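You operate a simulated robot arm through the tools that you are given. There is no shell and no other tool.

You are at the controls of a simulated robot arm. One attempt, no reset.

## Task
Scrub the sauce off the cream plate and rinse it under the tap.
Fine: one pump of soap on the scourer first; scourer back, plate back on the rubber mat, tap off. What is to be rubbed or washed off counts as gone when no trace of it is left.

It is judged by the outcome, as a careful person would: the job done as asked, and still so three seconds after it is handed in. It fails if anything else is knocked over, pushed out of place, dropped, spilled or broken.

## Robot
A 7-joint arm with a two-finger parallel gripper, fixed in place. Base frame: the origin is on the floor under the middle of its stand, x ahead of it, y to its left, z up; the work surface is at about z = 0.889. Units: m, degrees, N and s.
With the tool pointing down near the work surface it reaches from about 0.1 to 0.64 m from the base axis. Its first joint turns from -66.0 to 66.0 degrees. Payload 1.57 kg.
The TCP is the grasp point between the finger pads, 0.03 m short of the fingertips. In the tool frame z runs along the fingers and y along their closing line. The gripper opens to 0.08 m. The fingers are 0.017 m wide and 0.012 m thick; the gripper's body (0.04 by 0.082 m) begins 0.08 m behind the TCP.
Orientation is told as [roll, pitch, yaw] about the base's x, y, z axes, in that order, counted from this pose: with the fingers straight down and closing along the base's y, the tool's x points along the base's -x, its y along +y and its z along -z.

## Interface
- The arm moves only by the tool nudge_tool. Its argument "steps" is a list that holds one entry, the list of rows, each a list of 7 numbers: the shift along the tool's x, y, z in m, then the turn, a rotation vector about the tool's x, y, z in degrees, then the gripper command, from -1 (fully open) to 1 (shut), values between in proportion. In form: [[[x, y, z, wx, wy, wz, grip], ...]]. A call has 1 to 20 rows; each row is the pose to reach, as a shift and turn from the pose commanded when the call began, along the tool's axes at that moment. Each row takes 0.2 s and may step no farther than 0.05 m and 8.6 degrees from the row before; otherwise, or with a gripper value out of range, the whole call is refused. A pose out of reach is approached as far as the arm can. The call stops where the force on the tool passes 90 N (or 10 N more than at its start, if that is more) or the arm is blocked; 0.2 s more then pass. The fingers move at their own pace (about 0.072 m/s each) and stop on an object; they squeeze with about 21 N. The grip force told is the motor's: it shows also when the fingers shut on nothing. Time passes only in rows, and 0.2 s behind the last, so rows that repeat a pose let the fingers close. It gives the time, the measured TCP pose, the force on the tool (base axes), the opening and the grip force at its end, in the units of the frame above (readings bear some noise), with the torque about the TCP (base axes, N m) and any sound that the robot's microphone picked up, and new pictures: "show" is both (left out), scene, wrist or none.
- Cameras (640 x 400 px; columns grow to the right, rows downward): "scene" is fixed at [0.0605, 0.4336, 1.4346]; the picture's right is [-0.74, -0.67, 0.00], its down [-0.32, 0.35, -0.88] and it looks along [0.59, -0.65, -0.47] (base axes); focal length 333 px, centre (320, 200). "wrist" rides on the gripper at [0.072, -0.007, -0.122] in the tool frame; the picture's right is [0.09, 1.00, 0.00], its down [-0.84, 0.08, -0.54] and it looks along [-0.54, 0.05, 0.84] (tool axes); focal length 238 px, centre (320, 200). There is no depth. A picture from a camera that has moved, and an enlarged one, comes with that camera's place and axes in the base frame and with its lens.
- close_up(camera, box): a new picture of the part [left, top, right, bottom] of that camera's present view, enlarged. It takes no simulated time.
- close_job(): hands the job in; it is judged then, once.

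Nothing tells you positions but the pictures and the camera data. Unless the task says otherwise, let go and move clear before handing in.

The tools are called after ">>>" as a command line: name --argument value ..., lists and objects as JSON in quotes. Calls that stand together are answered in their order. nudge_tool: Moves the arm, as the interface text tells. Its arguments: {"type":"object","properties":{"steps":{"type":"array","items":{"type":"array","items":{"type":"array","items":{"type":"number"}}}},"show":{"type":"string","enum":["both","scene","wrist","none"]}},"required":["steps"]} The other tools are called the same way: close_up (camera, box) takes an enlarged picture of a part of a camera's view; close_job () hands the job in.

At the start:

```text
time: 0.0
eef_pos: [0.2805, -0.1478, 1.2577]
ee_rot: [0.0, 0.1, -0.1]
ft_force: [-0.1, -0.5, 0.6]
torque: [0.02, 0.01, 0.03]
opening: 0.0799
finger_force: 0.2
```

scene: 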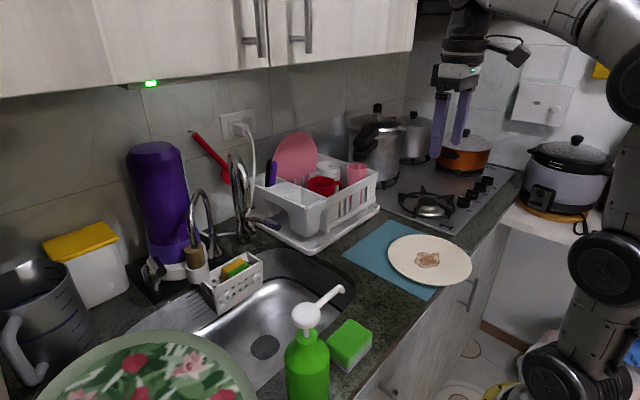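
wrist: 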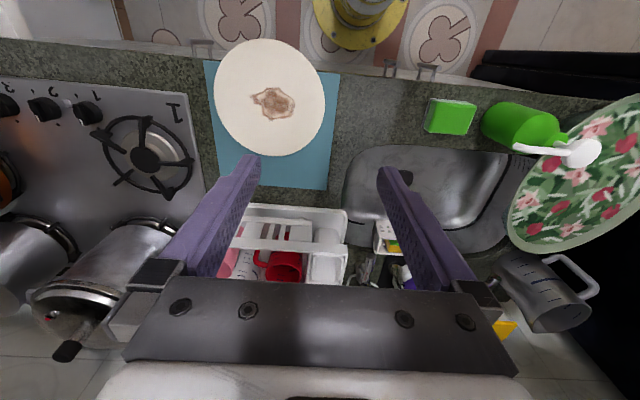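

I see the cream plate with a brown sauce stain on the blue mat at about (0.30, -0.25), a green pump bottle near (0.29, 0.20), a green block beside it, and a caddy with a yellow and green sponge by the sink. Before moving, I'll look closer at the sink, tap, caddy and soap.

>>> close_up --camera "scene" --box '[120, 130, 300, 330]'

>>> close_up --camera "scene" --box '[240, 260, 400, 400]'

>>> close_up --camera "scene" --box '[330, 210, 490, 310]'

>>> close_up --camera "wrist" --box '[340, 80, 640, 320]'

>>> close_up --camera "wrist" --box '[180, 20, 360, 200]'

```text
2.00 times, centred on (210, 230) of scene
camera zoom: at [0.0605, 0.4336, 1.4346], right [-0.74, -0.67, 0.0], down [-0.32, 0.35, -0.88], along [0.59, -0.65, -0.47], focal length 666 px, centre (540, 140)
```

zoom: 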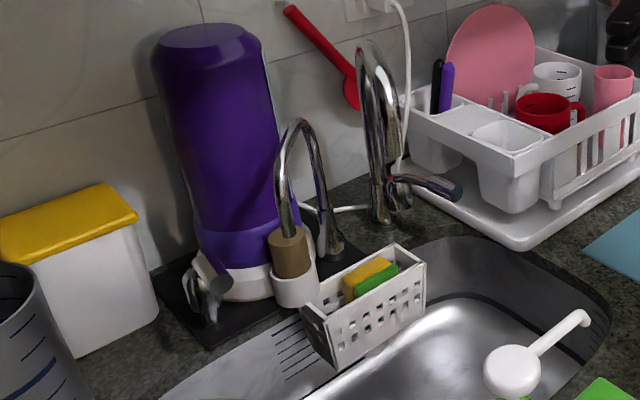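

```text
2.86 times, centred on (320, 330) of scene
camera zoom: at [0.0605, 0.4336, 1.4346], right [-0.74, -0.67, 0.0], down [-0.32, 0.35, -0.88], along [0.59, -0.65, -0.47], focal length 952 px, centre (320, -171)
```

zoom: 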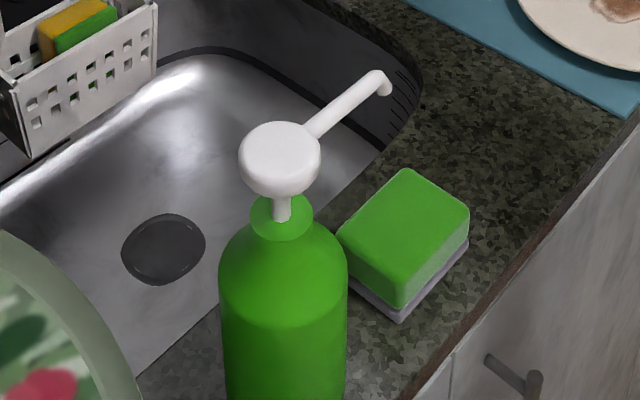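

```text
4.00 times, centred on (410, 260) of scene
camera zoom: at [0.0605, 0.4336, 1.4346], right [-0.74, -0.67, 0.0], down [-0.32, 0.35, -0.88], along [0.59, -0.65, -0.47], focal length 1333 px, centre (-40, -40)
```

zoom: 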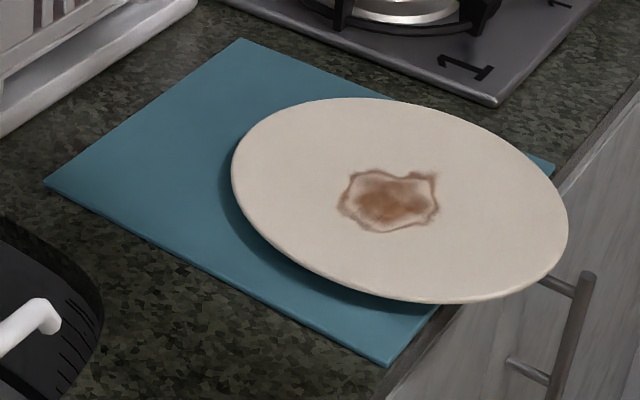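

```text
1.67 times, centred on (490, 200) of wrist
camera zoom: at [0.2095, -0.1553, 1.3793], right [-0.09, 1.0, 0.0], down [0.84, 0.08, 0.54], along [0.54, 0.05, -0.84], focal length 397 px, centre (37, 200)
```

zoom: 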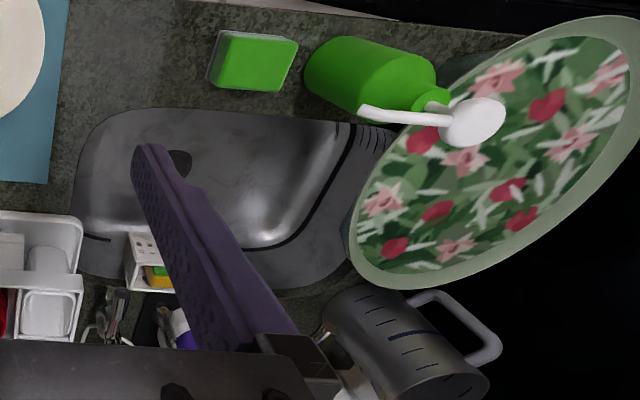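

```text
2.22 times, centred on (270, 110) of wrist
camera zoom: at [0.2095, -0.1553, 1.3793], right [-0.09, 1.0, 0.0], down [0.84, 0.08, 0.54], along [0.54, 0.05, -0.84], focal length 530 px, centre (431, 400)
```

zoom: 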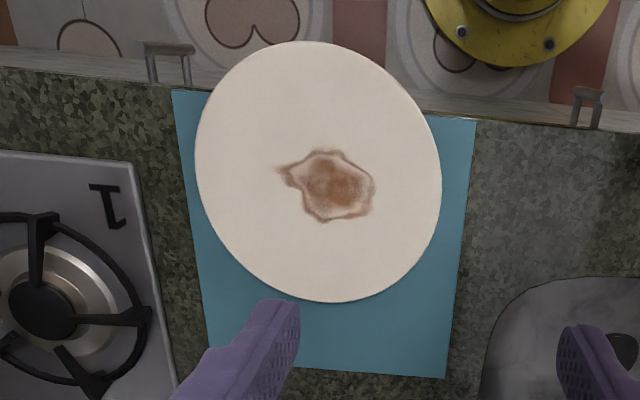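

The green block beside the bottle is on a grey base, and the caddy holds a yellow and green sponge. I'll raise and tilt the tool so the wrist camera gets a better view of the sink, tap and caddy.

>>> nudge_tool --steps '[[[0, 0.04, 0, 0, -7.5, 0, -1], [0, 0.08, 0, 0, -15, 0, -1], [0, 0.12, 0, 0, -22.5, 0, -1], [0, 0.16, 0, 0, -30, 0, -1], [0, 0.2, 0, 0, -35, 0, -1], [0, 0.22, 0, 0, -35, 0, -1]]]'

```text
time: 1.4
eef_pos: [0.2791, 0.0704, 1.2565]
ee_rot: [0.1, -35.2, -0.2]
ft_force: [-0.2, -0.3, 1.0]
torque: [0.01, -0.03, -0.01]
opening: 0.08
finger_force: 0.1
camera wrist: at [0.1515, 0.0637, 1.3146], right [-0.07, 1.0, -0.05], down [0.37, 0.08, 0.92], along [0.92, 0.05, -0.38], focal length 238 px, centre (320, 200)
```

scene: 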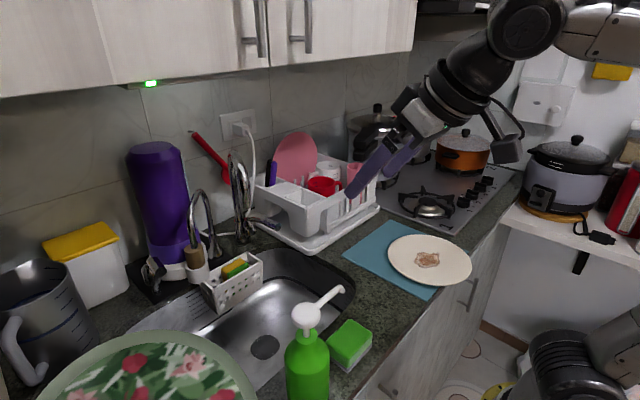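
wrist: 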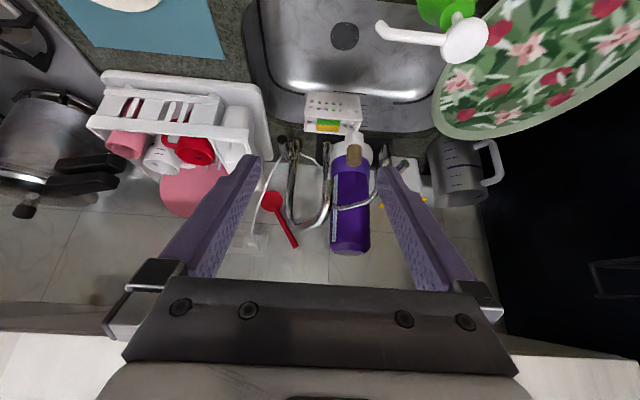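

>>> close_up --camera "wrist" --box '[240, 80, 400, 270]'

>>> close_up --camera "wrist" --box '[270, 120, 370, 220]'

>>> close_up --camera "scene" --box '[190, 130, 290, 260]'

>>> close_up --camera "scene" --box '[190, 240, 290, 330]'

```text
2.11 times, centred on (320, 175) of wrist
camera zoom: at [0.1515, 0.0637, 1.3146], right [-0.07, 1.0, -0.05], down [0.37, 0.08, 0.92], along [0.92, 0.05, -0.38], focal length 502 px, centre (320, 253)
```

zoom: 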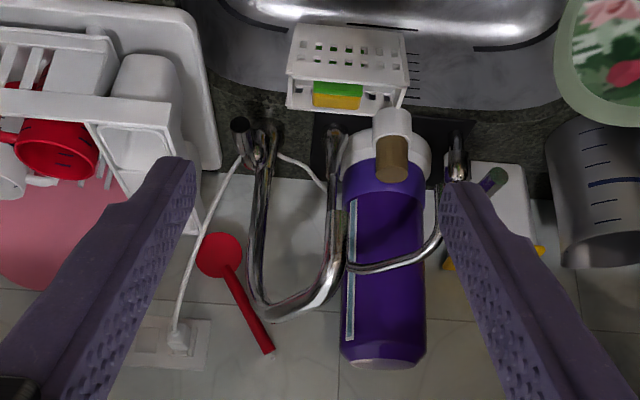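

```text
4.00 times, centred on (320, 170) of wrist
camera zoom: at [0.1515, 0.0637, 1.3146], right [-0.07, 1.0, -0.05], down [0.37, 0.08, 0.92], along [0.92, 0.05, -0.38], focal length 953 px, centre (320, 320)
```

zoom: 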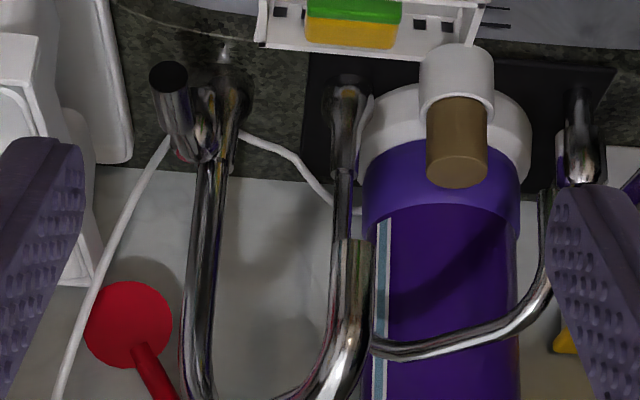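

```text
3.08 times, centred on (240, 195) of scene
camera zoom: at [0.0605, 0.4336, 1.4346], right [-0.74, -0.67, 0.0], down [-0.32, 0.35, -0.88], along [0.59, -0.65, -0.47], focal length 1025 px, centre (566, 215)
```

zoom: 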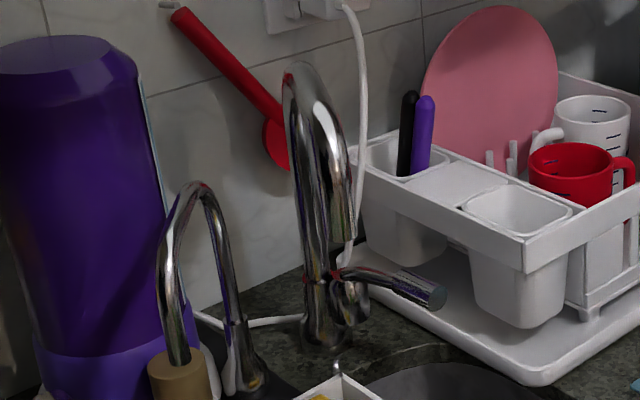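

```text
4.44 times, centred on (240, 285) of scene
camera zoom: at [0.0605, 0.4336, 1.4346], right [-0.74, -0.67, 0.0], down [-0.32, 0.35, -0.88], along [0.59, -0.65, -0.47], focal length 1481 px, centre (676, -178)
```

zoom: 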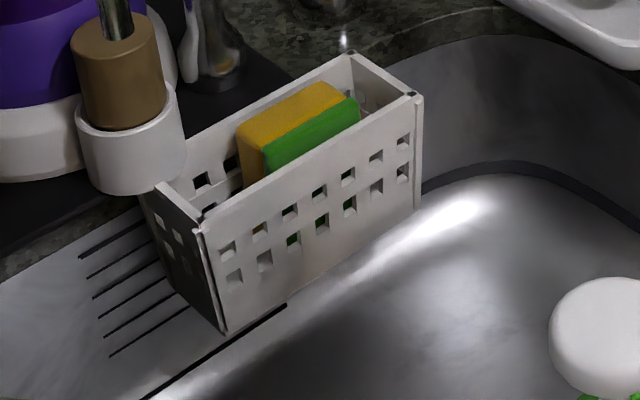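

The mixer tap's spout tip is near (0.56, 0.10, 1.11), and its lever points toward the rack at about (0.67, -0.07). The green block with a grey underside next to the pump looks like the scourer. I'll straighten the tool and look at the block and nozzle from closer.

>>> nudge_tool --steps '[[[0.015, 0.004, 0.011, 0, 7, 0, -1], [0.03, 0.008, 0.022, 0, 14, 0, -1], [0.045, 0.012, 0.033, 0, 21, 0, -1], [0.06, 0.016, 0.044, 0, 28, 0, -1], [0.0735, 0.02, 0.054, 0, 35, 0, -1], [0.0735, 0.02, 0.054, 0, 35, 0, -1]]]'

```text
time: 2.8
eef_pos: [0.2534, 0.0919, 1.1719]
ee_rot: [0.0, 0.2, -0.1]
ft_force: [0.2, 0.2, -0.3]
torque: [-0.01, 0.0, 0.02]
opening: 0.0799
finger_force: 0.2
camera wrist: at [0.1812, 0.0846, 1.293], right [-0.09, 1.0, 0.0], down [0.84, 0.08, 0.54], along [0.54, 0.05, -0.84], focal length 238 px, centre (320, 200)
```

scene: 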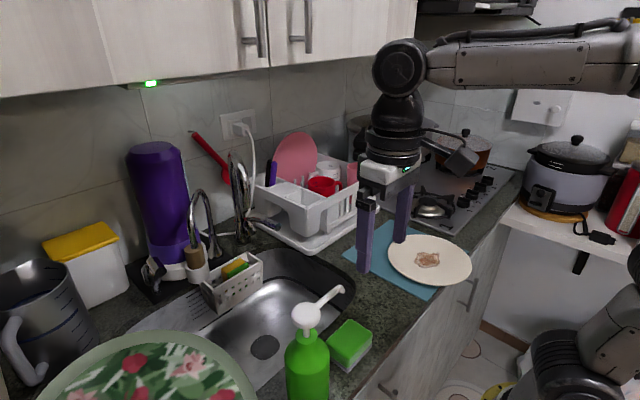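
wrist: 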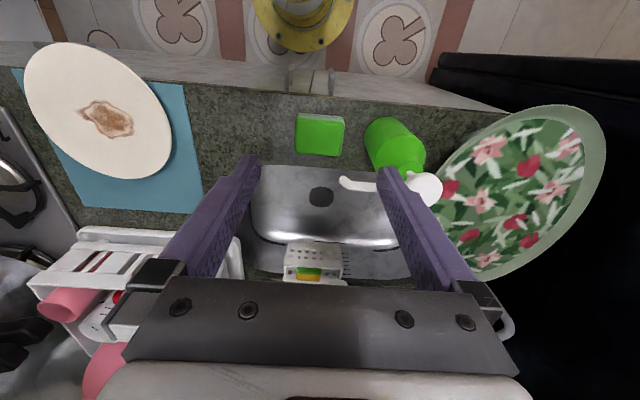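

>>> close_up --camera "wrist" --box '[270, 60, 470, 220]'

>>> close_up --camera "wrist" --box '[0, 20, 220, 220]'

>>> close_up --camera "scene" --box '[270, 270, 390, 400]'

```text
2.50 times, centred on (370, 140) of wrist
camera zoom: at [0.1812, 0.0846, 1.293], right [-0.09, 1.0, 0.0], down [0.84, 0.08, 0.54], along [0.54, 0.05, -0.84], focal length 596 px, centre (195, 350)
```

zoom: 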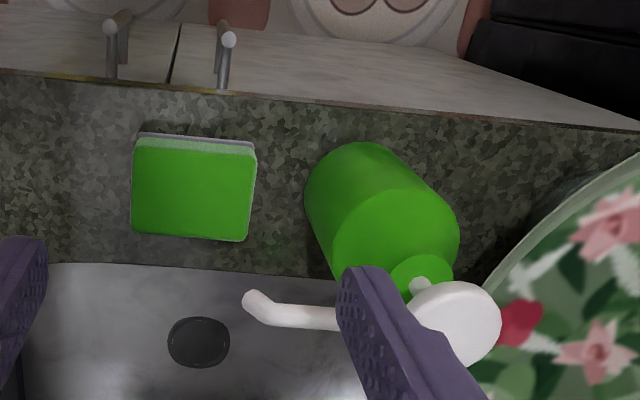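

```text
2.00 times, centred on (110, 120) of wrist
camera zoom: at [0.1812, 0.0846, 1.293], right [-0.09, 1.0, 0.0], down [0.84, 0.08, 0.54], along [0.54, 0.05, -0.84], focal length 477 px, centre (740, 360)
```

zoom: 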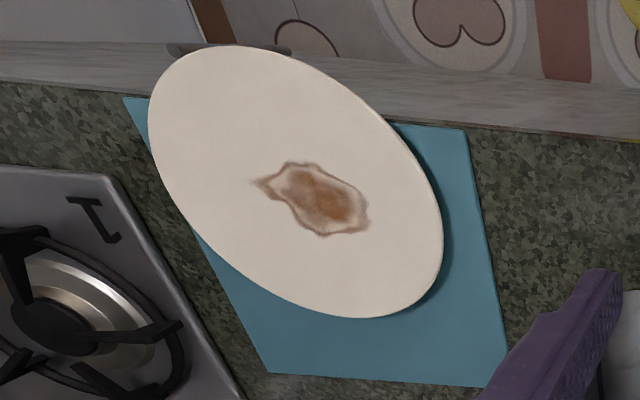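

```text
3.08 times, centred on (330, 335) of scene
camera zoom: at [0.0605, 0.4336, 1.4346], right [-0.74, -0.67, 0.0], down [-0.32, 0.35, -0.88], along [0.59, -0.65, -0.47], focal length 1025 px, centre (289, -215)
```

zoom: 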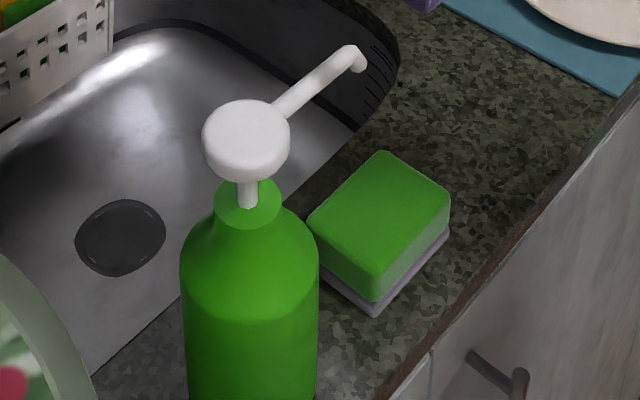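

The scourer is a small green block with a grey pad, top centred near (0.303, 0.093), about 5 × 7.5 cm. The nozzle tip at about (0.297, 0.12, 1.065) only just overhangs its +y end, so I'll turn the gripper to close along x and approach tilted away from the pump.

>>> nudge_tool --steps '[[[-0.005, -0.006, 0.004, 0, 0, -7.5, -1], [-0.01, -0.012, 0.008, 0, 0, -15, -1], [-0.015, -0.018, 0.012, 0, 0, -22.5, -1], [-0.02, -0.024, 0.016, 0, 0, -30, -1], [-0.025, -0.03, 0.02, 0, 0, -37.5, -1], [-0.03, -0.036, 0.024, 0, 0, -45, -1], [-0.035, -0.042, 0.028, 0, 0, -52.5, -1], [-0.04, -0.048, 0.032, 0, 0, -60, -1], [-0.045, -0.054, 0.036, 0, 0, -67.5, -1], [-0.05, -0.06, 0.04, 0, 0, -75, -1], [-0.05, -0.062, 0.045, 0, 0, -82.5, -1], [-0.05, -0.062, 0.05, 0, 0, -90, -1], [-0.05, -0.062, 0.05, 0, 0, -90, -1]]]'

```text
time: 5.6
eef_pos: [0.2998, 0.0276, 1.1214]
ee_rot: [-0.1, 0.0, 90.1]
ft_force: [-0.5, -0.4, 0.5]
torque: [0.0, -0.01, -0.02]
opening: 0.0801
finger_force: 0.2
camera wrist: at [0.3082, -0.0437, 1.2427], right [-1.0, -0.09, 0.0], down [-0.08, 0.84, 0.54], along [-0.05, 0.54, -0.84], focal length 238 px, centre (320, 200)
```

scene: 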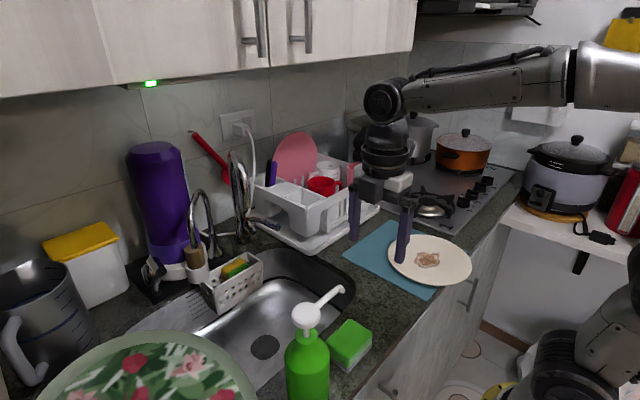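
wrist: 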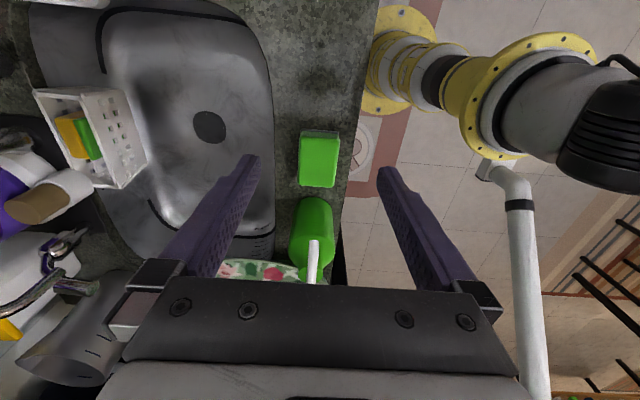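

>>> close_up --camera "wrist" --box '[270, 110, 370, 290]'

>>> close_up --camera "wrist" --box '[0, 0, 290, 240]'

```text
2.22 times, centred on (320, 200) of wrist
camera zoom: at [0.3082, -0.0437, 1.2427], right [-1.0, -0.09, 0.0], down [-0.08, 0.84, 0.54], along [-0.05, 0.54, -0.84], focal length 530 px, centre (320, 200)
```

zoom: 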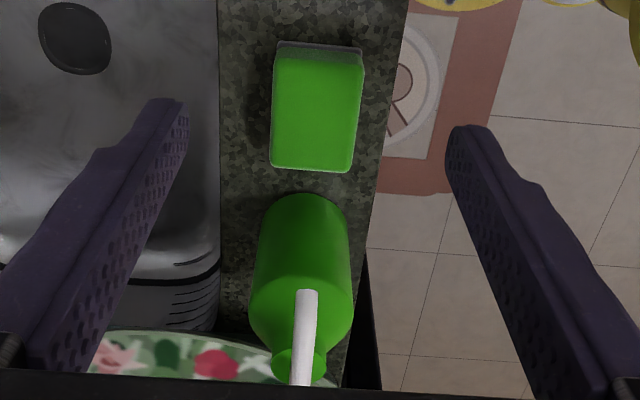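

```text
1.67 times, centred on (145, 120) of wrist
camera zoom: at [0.3082, -0.0437, 1.2427], right [-1.0, -0.09, 0.0], down [-0.08, 0.84, 0.54], along [-0.05, 0.54, -0.84], focal length 397 px, centre (612, 333)
```

zoom: 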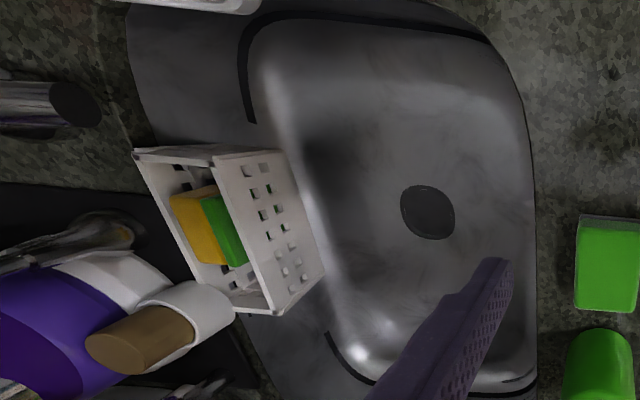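

The wrist view puts the scourer at x 0.270–0.326, y 0.058–0.134, with the nozzle tip at about (0.299, 0.120). I'll tilt the hand away from the pump and descend to just above the scourer's near end.

>>> nudge_tool --steps '[[[-0.005, 0.001, 0.03, 0, -7, 0, -1], [-0.01, 0.002, 0.06, 0, -14, 0, -1], [-0.0164, 0.002, 0.0934, 0, -20, 0, -1], [-0.0164, 0.002, 0.0934, 0, -20, 0, -1]]]'

```text
time: 6.6
eef_pos: [0.2987, 0.0467, 1.0282]
ee_rot: [-0.1, -20.0, 90.0]
ft_force: [0.1, 0.2, -0.3]
torque: [0.02, -0.02, 0.02]
opening: 0.0802
finger_force: 0.0
camera wrist: at [0.3061, -0.0635, 1.1175], right [-1.0, -0.09, -0.03], down [-0.08, 0.6, 0.8], along [-0.05, 0.8, -0.6], focal length 238 px, centre (320, 200)
```

scene: 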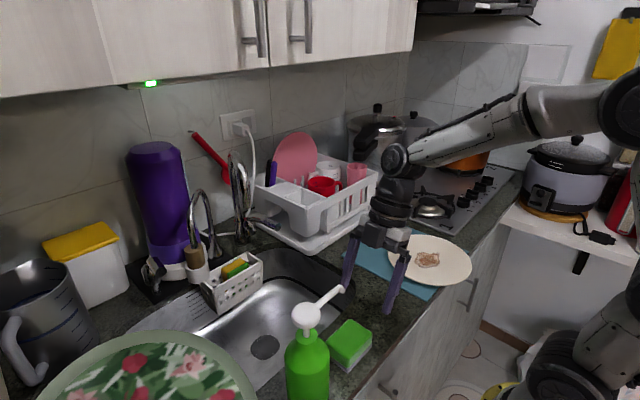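
wrist: 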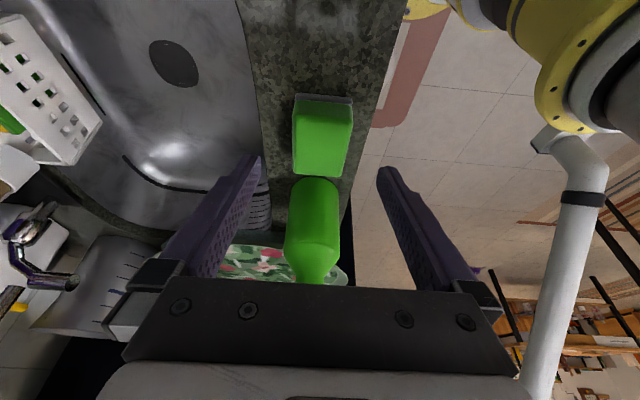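

>>> nudge_tool --steps '[[[0.001, 0, 0.03, 0, 0, 0, -1], [0.003, 0, 0.06, 0, 0, 0, -1], [0.004, 0, 0.085, 0, 0, 0, -1], [0.005, 0, 0.0964, 0, 0, 0, -1], [0.005, 0, 0.0964, 0, 0, 0, -1]]]'

```text
time: 7.8
eef_pos: [0.2982, 0.0754, 0.9337]
ee_rot: [0.0, -20.0, 90.0]
ft_force: [0.0, -0.2, -0.7]
torque: [0.0, -0.02, 0.01]
opening: 0.0796
finger_force: 0.0
camera wrist: at [0.3064, -0.0349, 1.0228], right [-1.0, -0.09, -0.03], down [-0.08, 0.6, 0.8], along [-0.05, 0.79, -0.61], focal length 238 px, centre (320, 200)
```

scene: 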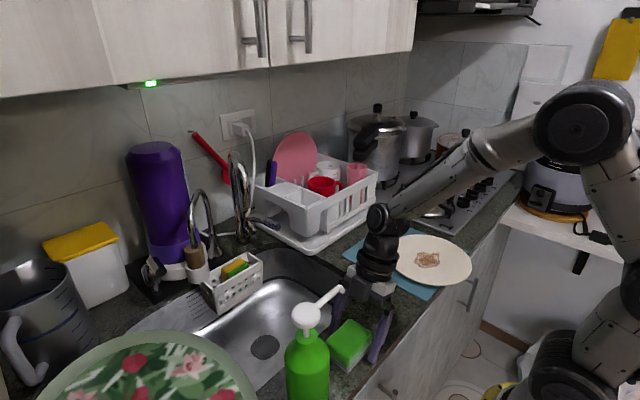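
wrist: 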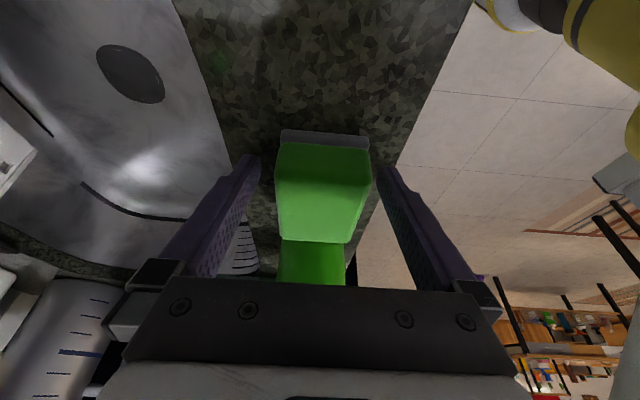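

The scourer is centred between the fingers. I'll close on it.

>>> nudge_tool --steps '[[[0, 0, 0, 0, 0, 0, 1], [0, 0, 0, 0, 0, 0, 1], [0, 0, 0, 0, 0, 0, 1]]]'

```text
time: 8.6
eef_pos: [0.2985, 0.0747, 0.9324]
ee_rot: [0.0, -20.0, 90.0]
ft_force: [-0.1, 0.3, 0.4]
torque: [-0.01, 0.02, -0.01]
opening: 0.054
finger_force: 21.3
camera wrist: at [0.3064, -0.035, 1.023], right [-1.0, -0.09, -0.03], down [-0.08, 0.6, 0.8], along [-0.05, 0.79, -0.61], focal length 238 px, centre (320, 200)
```

scene: 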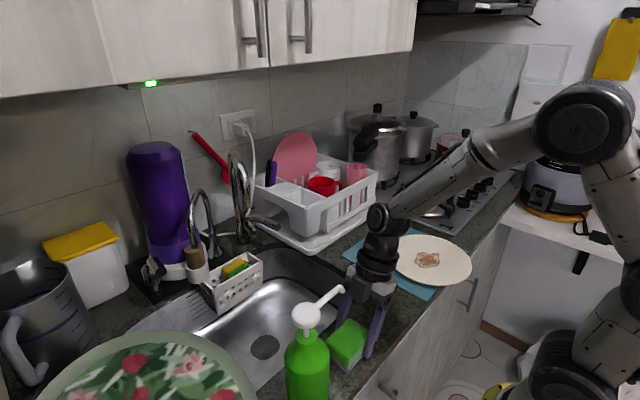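
wrist: 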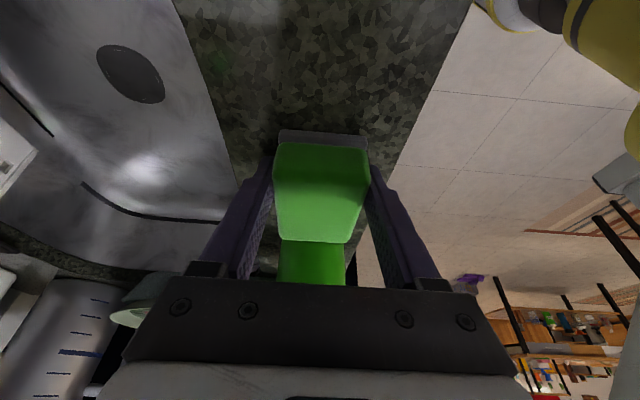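

>>> nudge_tool --steps '[[[-0.0014, 0, -0.0038, 0, 0, 0, 1], [-0.0117, 0, 0, 0, 0, 0, 1], [-0.0221, 0, 0.0038, 0, 0, 0, 1], [-0.0221, 0, 0.0038, 0, 0, 0, 1], [-0.0207, 0, 0.0073, 0, 0, 0, 1], [-0.0207, 0, 0.0073, 0, 0, 0, 1]]]'

```text
time: 10.0
eef_pos: [0.2996, 0.0953, 0.9351]
ee_rot: [0.1, -20.0, 90.0]
ft_force: [0.6, -0.8, 0.0]
torque: [0.06, 0.03, 0.0]
opening: 0.0539
finger_force: 21.2
camera wrist: at [0.3064, -0.0133, 1.0252], right [-1.0, -0.09, -0.03], down [-0.08, 0.6, 0.8], along [-0.05, 0.79, -0.61], focal length 238 px, centre (320, 200)
```

scene: 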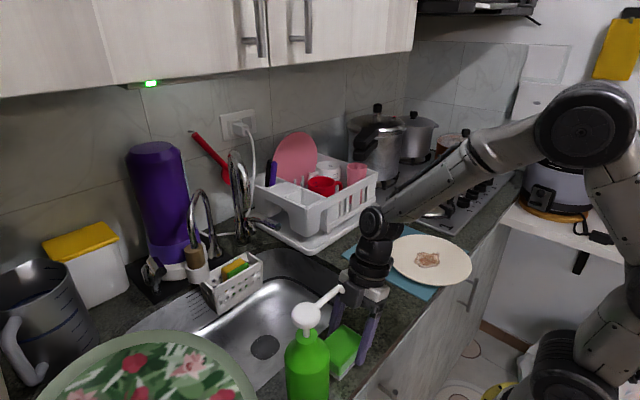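
wrist: 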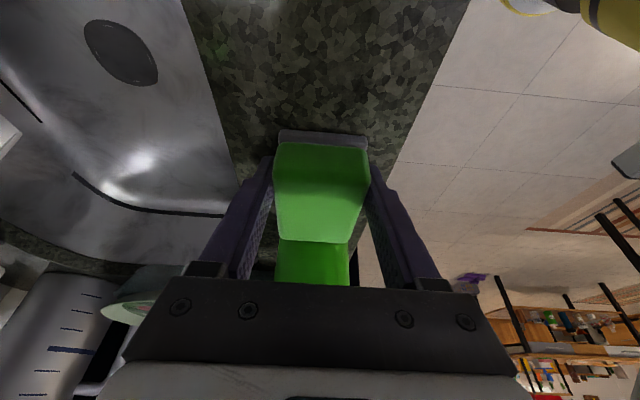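

>>> nudge_tool --steps '[[[0.0009, 0, 0.0022, 0, 0, 0, 1], [0.0009, 0, 0.0022, 0, 0, 0, 1], [0.0009, 0, 0.0022, 0, 0, 0, -1], [0.0009, 0, 0.0022, 0, 0, 0, -1], [0.0009, 0, 0.0022, 0, 0, 0, -1]]]'

```text
time: 11.2
eef_pos: [0.2993, 0.0959, 0.9336]
ee_rot: [0.0, -20.1, 90.0]
ft_force: [-0.4, 0.2, -0.7]
torque: [-0.05, -0.03, -0.03]
opening: 0.0798
finger_force: 0.0
camera wrist: at [0.3061, -0.0134, 1.023], right [-1.0, -0.09, -0.03], down [-0.08, 0.6, 0.8], along [-0.05, 0.79, -0.61], focal length 238 px, centre (320, 200)
```

scene: 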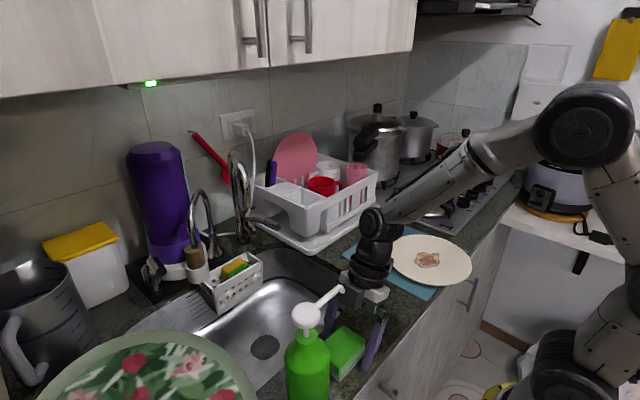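
wrist: 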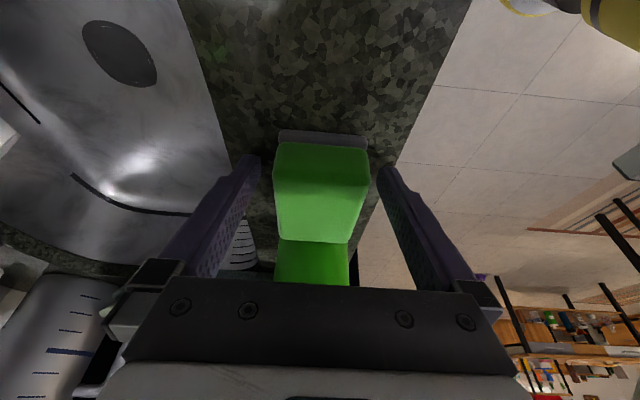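

The scourer is now centred under the nozzle. I'll back the hand out along its axis, rise clear, straighten and close the fingers for pressing the pump.

>>> nudge_tool --steps '[[[0, 0, -0.04, 0, 0, 0, -1], [0, 0, -0.08, 0, 0, 0, -1], [0, 0, -0.12, 0, 0, 0, -1], [-0.0132, 0, -0.156, 0, 5, 0, -1], [-0.0264, 0, -0.192, 0, 10, 0, 1], [-0.0396, 0, -0.229, 0, 15, 0, 1], [-0.0528, 0, -0.265, 0, 20, 0, 1], [-0.0528, 0, -0.265, 0, 20, 0, 1], [-0.0528, 0, -0.265, 0, 20, 0, 1]]]'

```text
time: 13.2
eef_pos: [0.3006, 0.0553, 1.1993]
ee_rot: [0.0, 0.0, 90.0]
ft_force: [-0.1, -0.1, -1.4]
torque: [0.01, -0.02, 0.02]
opening: 0.0001
finger_force: 21.7
camera wrist: at [0.308, -0.0166, 1.3212], right [-1.0, -0.09, 0.0], down [-0.08, 0.84, 0.54], along [-0.05, 0.54, -0.84], focal length 238 px, centre (320, 200)
```

scene: 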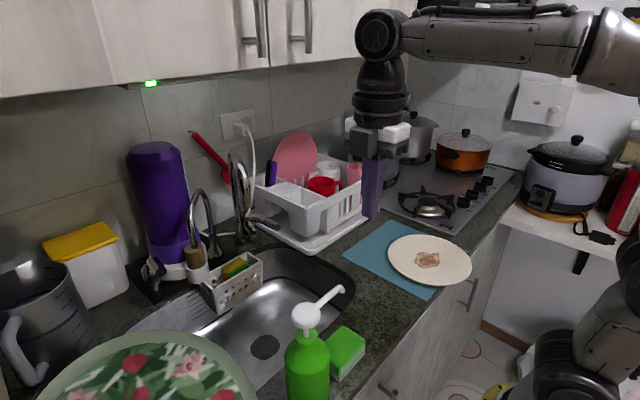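
wrist: 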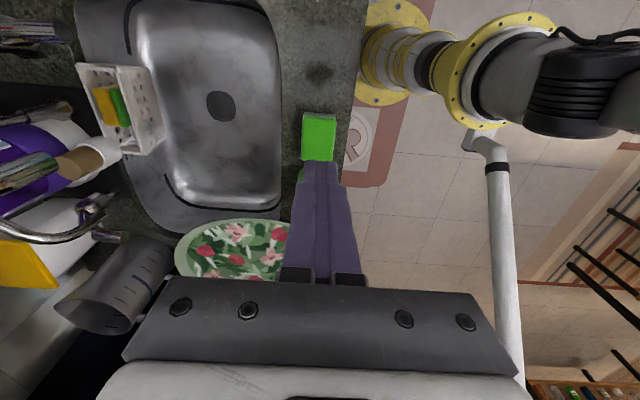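

>>> nudge_tool --steps '[[[-0.045, 0.002, 0, 0, 0, 0, 1], [-0.09, 0.004, 0, 0, 0, 0, 1], [-0.135, 0.006, 0, 0, 0, 0, 1], [-0.147, 0.006, 0.03, 0, 0, 0, 1], [-0.147, 0.006, 0.055, 0, 0, 0, 1], [-0.147, 0.006, 0.055, 0, 0, 0, 1]]]'

>>> close_up --camera "scene" --box '[260, 230, 380, 400]'

>>> close_up --camera "wrist" --box '[220, 20, 420, 290]'

```text
time: 14.6
eef_pos: [0.2944, 0.2016, 1.1456]
ee_rot: [-0.1, -0.1, 89.9]
ft_force: [-0.3, -0.3, -1.1]
torque: [0.0, 0.0, -0.02]
opening: 0.0
finger_force: 21.0
camera wrist: at [0.3018, 0.1294, 1.2671], right [-1.0, -0.09, 0.0], down [-0.08, 0.84, 0.54], along [-0.05, 0.54, -0.84], focal length 238 px, centre (320, 200)
```

scene: 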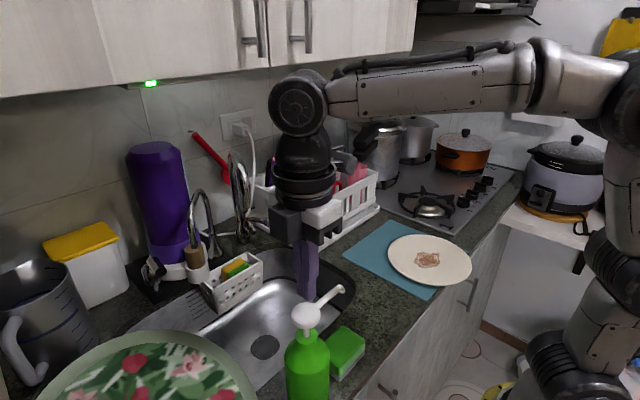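
wrist: 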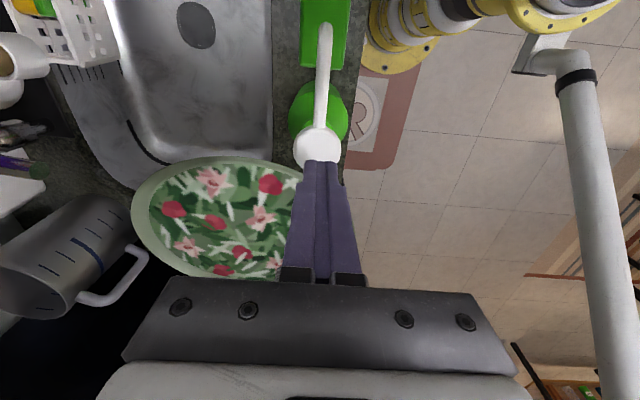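

```text
2.35 times, centred on (320, 315) of scene
camera zoom: at [0.0605, 0.4336, 1.4346], right [-0.74, -0.67, 0.0], down [-0.32, 0.35, -0.88], along [0.59, -0.65, -0.47], focal length 784 px, centre (320, -71)
```

zoom: 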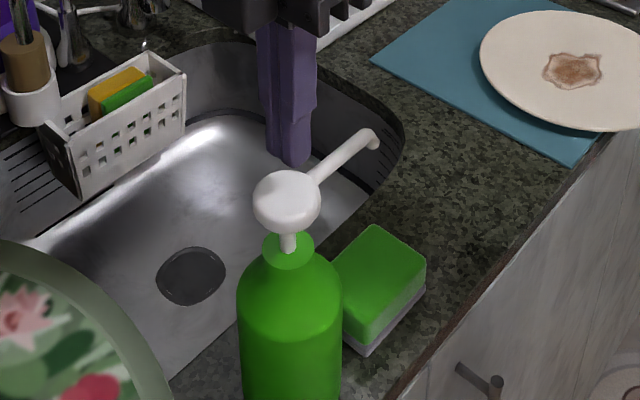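

```text
1.48 times, centred on (320, 155) of wrist
camera zoom: at [0.3018, 0.1294, 1.2671], right [-1.0, -0.09, 0.0], down [-0.08, 0.84, 0.54], along [-0.05, 0.54, -0.84], focal length 353 px, centre (320, 267)
```

zoom: 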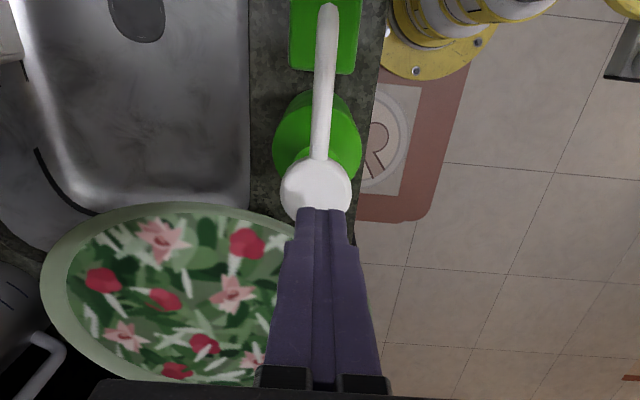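

>>> nudge_tool --steps '[[[0.0012, -0.0012, 0.012, 0, 0, 0, 1], [0.0012, -0.0012, 0.022, 0, 0, 0, 1], [0.0012, -0.0012, 0.026, 0, 0, 0, 1], [0.0012, -0.0012, 0.026, 0, 0, 0, 1]]]'

>>> close_up --camera "scene" --box '[260, 230, 380, 400]'

```text
time: 15.6
eef_pos: [0.2959, 0.2003, 1.1196]
ee_rot: [0.1, 0.0, 89.9]
ft_force: [-0.7, 0.9, -0.2]
torque: [0.05, -0.01, 0.0]
opening: 0.0
finger_force: 20.9
camera wrist: at [0.3036, 0.1284, 1.241], right [-1.0, -0.09, 0.0], down [-0.08, 0.84, 0.54], along [-0.05, 0.54, -0.84], focal length 238 px, centre (320, 200)
```

scene: 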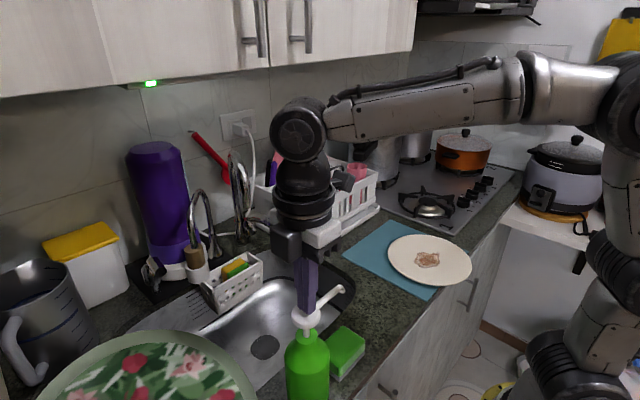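
wrist: 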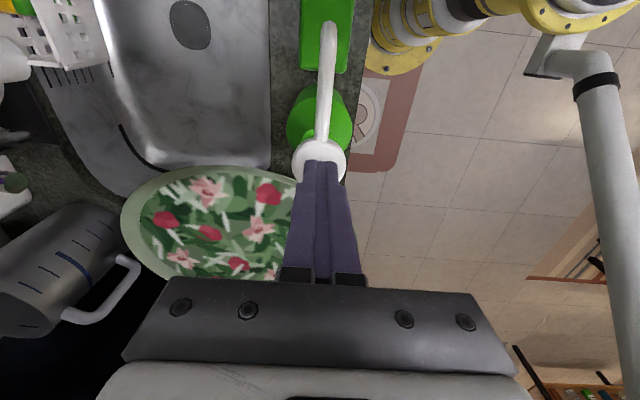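

```text
2.35 times, centred on (320, 315) of scene
camera zoom: at [0.0605, 0.4336, 1.4346], right [-0.74, -0.67, 0.0], down [-0.32, 0.35, -0.88], along [0.59, -0.65, -0.47], focal length 784 px, centre (320, -71)
```

zoom: 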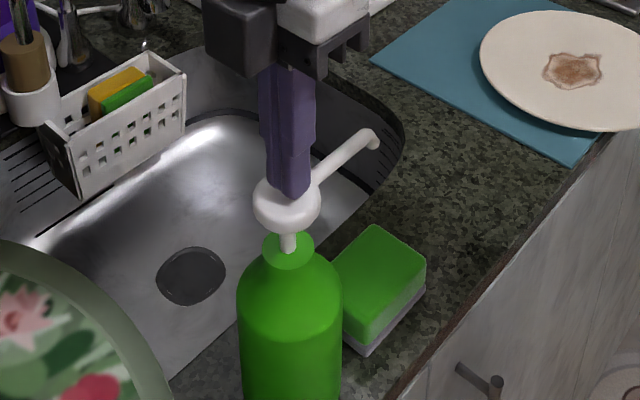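

The closed fingertips sit just above the centre of the pump head. I'll press down slowly in one stroke.

>>> nudge_tool --steps '[[[0, 0, 0.005, 0, 0, 0, 1], [0, 0, 0.008, 0, 0, 0, 1], [0, 0, 0.011, 0, 0, 0, 1], [0, 0, 0.014, 0, 0, 0, 1], [0, 0, 0.017, 0, 0, 0, 1], [0, 0, 0.02, 0, 0, 0, 1]]]'

>>> close_up --camera "scene" --box '[260, 230, 380, 400]'

```text
time: 17.0
eef_pos: [0.2937, 0.2001, 1.0997]
ee_rot: [-0.1, 0.0, 90.0]
ft_force: [1.3, 0.6, 2.9]
torque: [0.03, -0.05, 0.02]
opening: 0.0
finger_force: 20.7
camera wrist: at [0.302, 0.129, 1.2207], right [-1.0, -0.09, 0.0], down [-0.08, 0.84, 0.54], along [-0.05, 0.54, -0.84], focal length 238 px, centre (320, 200)
```

scene: 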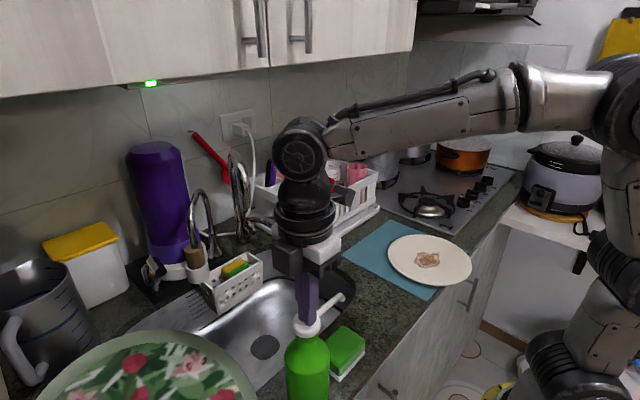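
wrist: 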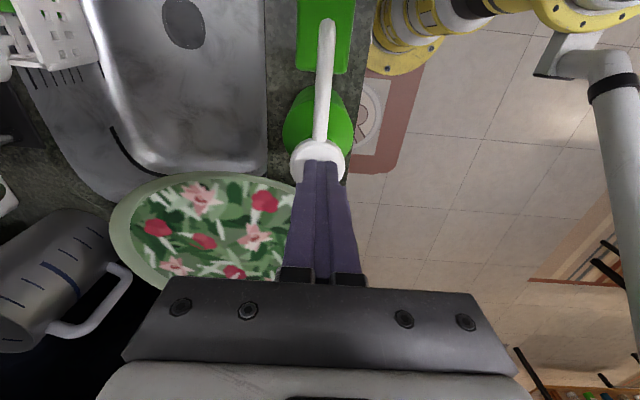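

```text
2.35 times, centred on (320, 315) of scene
camera zoom: at [0.0606, 0.4335, 1.4346], right [-0.74, -0.67, 0.0], down [-0.32, 0.35, -0.88], along [0.59, -0.65, -0.47], focal length 784 px, centre (320, -71)
```

zoom: 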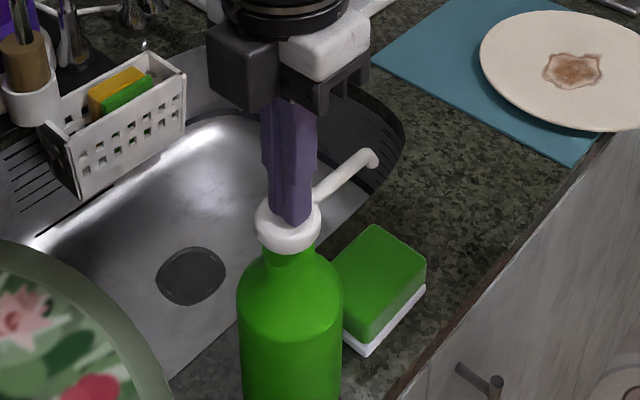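

The scourer's pad turned from grey to white, so the single pump delivered soap and this is indeed the scourer. I'll lift straight up off the pump.

>>> nudge_tool --steps '[[[0, 0, -0.01, 0, 0, 0, 1], [0, 0, -0.03, 0, 0, 0, 1], [0, 0, -0.06, 0, 0, 0, 1], [0, 0, -0.09, 0, 0, 0, 1], [0.04, 0, -0.1, 0, 0, 0, 1], [0.085, 0, -0.1, 0, 0, 0, -1], [0.13, 0, -0.1, 0, 0, 0, -1], [0.16, 0, -0.1, 0, 0, 0, -1], [0.16, 0, -0.1, 0, 0, 0, -1]]]'

>>> close_up --camera "scene" --box '[260, 230, 380, 400]'

>>> close_up --camera "wrist" --box '[240, 60, 400, 280]'

```text
time: 19.0
eef_pos: [0.2941, 0.0388, 1.1991]
ee_rot: [0.0, 0.0, 89.9]
ft_force: [0.1, 0.4, 1.0]
torque: [-0.02, 0.02, 0.01]
opening: 0.0798
finger_force: 0.1
camera wrist: at [0.3011, -0.0326, 1.3207], right [-1.0, -0.09, 0.0], down [-0.08, 0.84, 0.54], along [-0.05, 0.54, -0.84], focal length 238 px, centre (320, 200)
```

scene: 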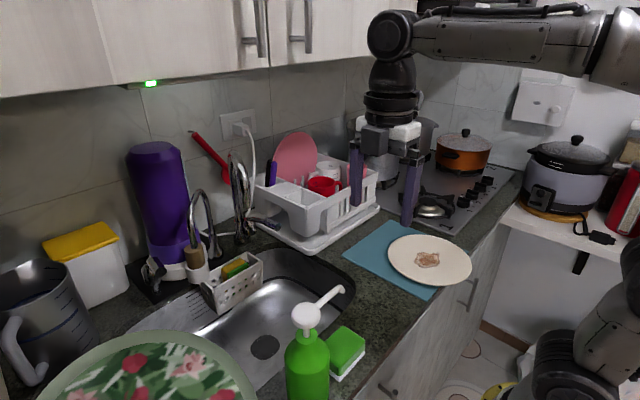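
wrist: 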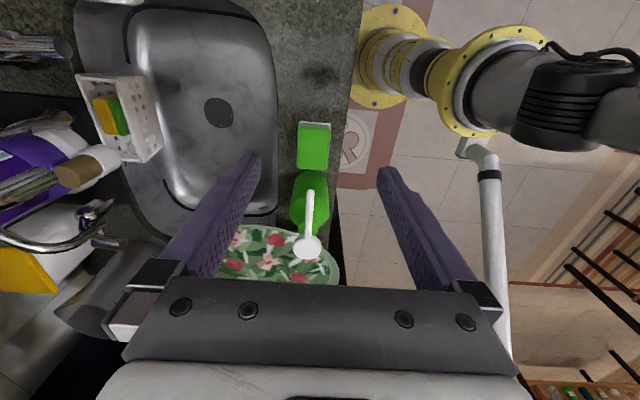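

```text
2.35 times, centred on (320, 315) of scene
camera zoom: at [0.0605, 0.4335, 1.4346], right [-0.74, -0.67, 0.0], down [-0.32, 0.35, -0.88], along [0.59, -0.65, -0.47], focal length 784 px, centre (320, -71)
```

zoom: 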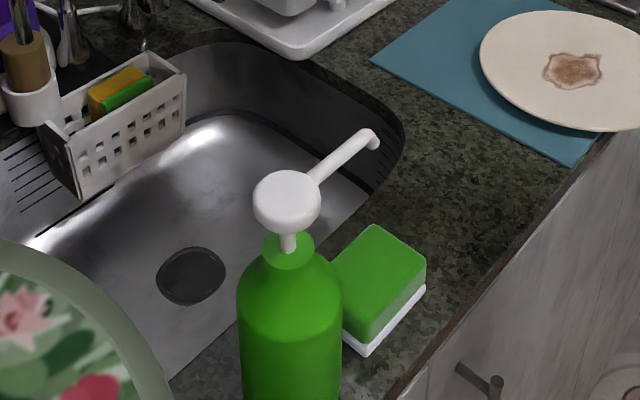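

```text
1.82 times, centred on (320, 170) of wrist
camera zoom: at [0.3011, -0.0326, 1.3207], right [-1.0, -0.09, 0.0], down [-0.08, 0.84, 0.54], along [-0.05, 0.54, -0.84], focal length 433 px, centre (320, 254)
```

zoom: 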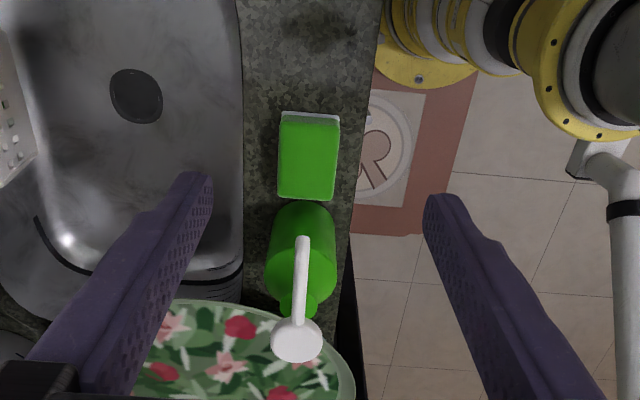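

Soap is on the scourer and the pump is back up. I'll tilt the hand again and grip the scourer close to its middle, staying clear of the nozzle.

>>> nudge_tool --steps '[[[-0.005, -0.001, 0.045, 0, -5, 0, -1], [-0.01, -0.002, 0.09, 0, -10, 0, -1], [-0.02, -0.0035, 0.13, 0, -15, 0, -1], [-0.031, -0.0044, 0.17, 0, -20, 0, -1], [-0.031, -0.0044, 0.17, 0, -20, 0, -1]]]' --show "wrist"

```text
time: 20.2
eef_pos: [0.2987, 0.0724, 1.0297]
ee_rot: [0.0, -20.1, 90.0]
ft_force: [0.4, 0.3, 0.0]
torque: [0.01, 0.0, 0.01]
opening: 0.0798
finger_force: 0.2
camera wrist: at [0.306, -0.0378, 1.1191], right [-1.0, -0.09, -0.03], down [-0.08, 0.6, 0.8], along [-0.05, 0.8, -0.6], focal length 238 px, centre (320, 200)
```

wrist: 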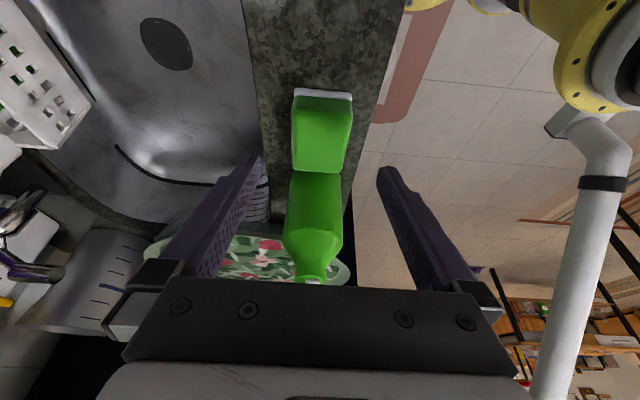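

>>> nudge_tool --steps '[[[0.0005, 0, 0.035, 0, 0, 0, -1], [0.001, 0, 0.07, 0, 0, 0, -1], [0.0023, 0, 0.0985, 0, 0, 0, -1], [0.0023, 0, 0.0985, 0, 0, 0, -1], [0.0023, 0, 0.0985, 0, 0, 0, 1], [0.0023, 0, 0.0985, 0, 0, 0, 1], [0.0023, 0, 0.0985, 0, 0, 0, 1]]]'

```text
time: 21.8
eef_pos: [0.2994, 0.1026, 0.9357]
ee_rot: [0.1, -20.0, 89.8]
ft_force: [-0.4, 0.2, 0.7]
torque: [-0.02, 0.01, -0.05]
opening: 0.0539
finger_force: 21.0
camera wrist: at [0.3068, -0.007, 1.0257], right [-1.0, -0.09, -0.03], down [-0.08, 0.6, 0.8], along [-0.05, 0.79, -0.61], focal length 238 px, centre (320, 200)
```

scene: 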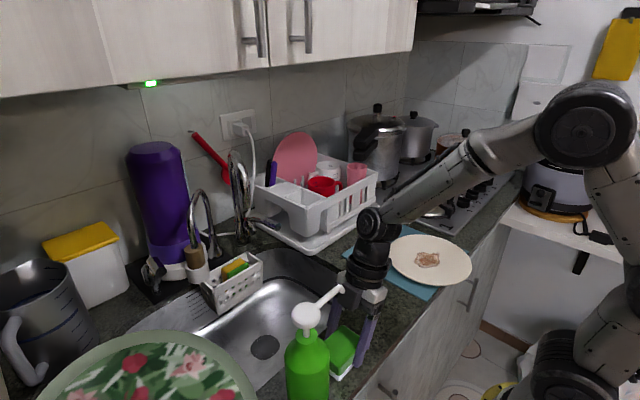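
wrist: 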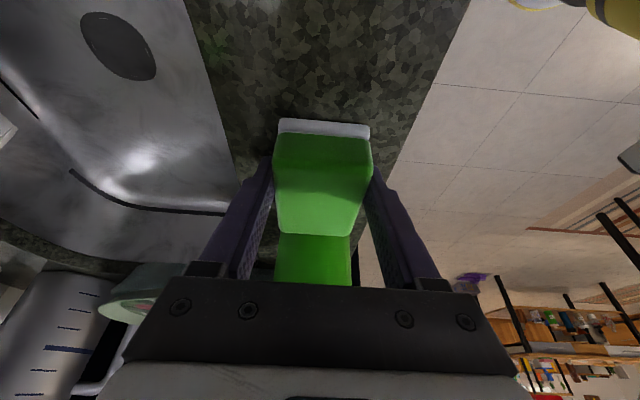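

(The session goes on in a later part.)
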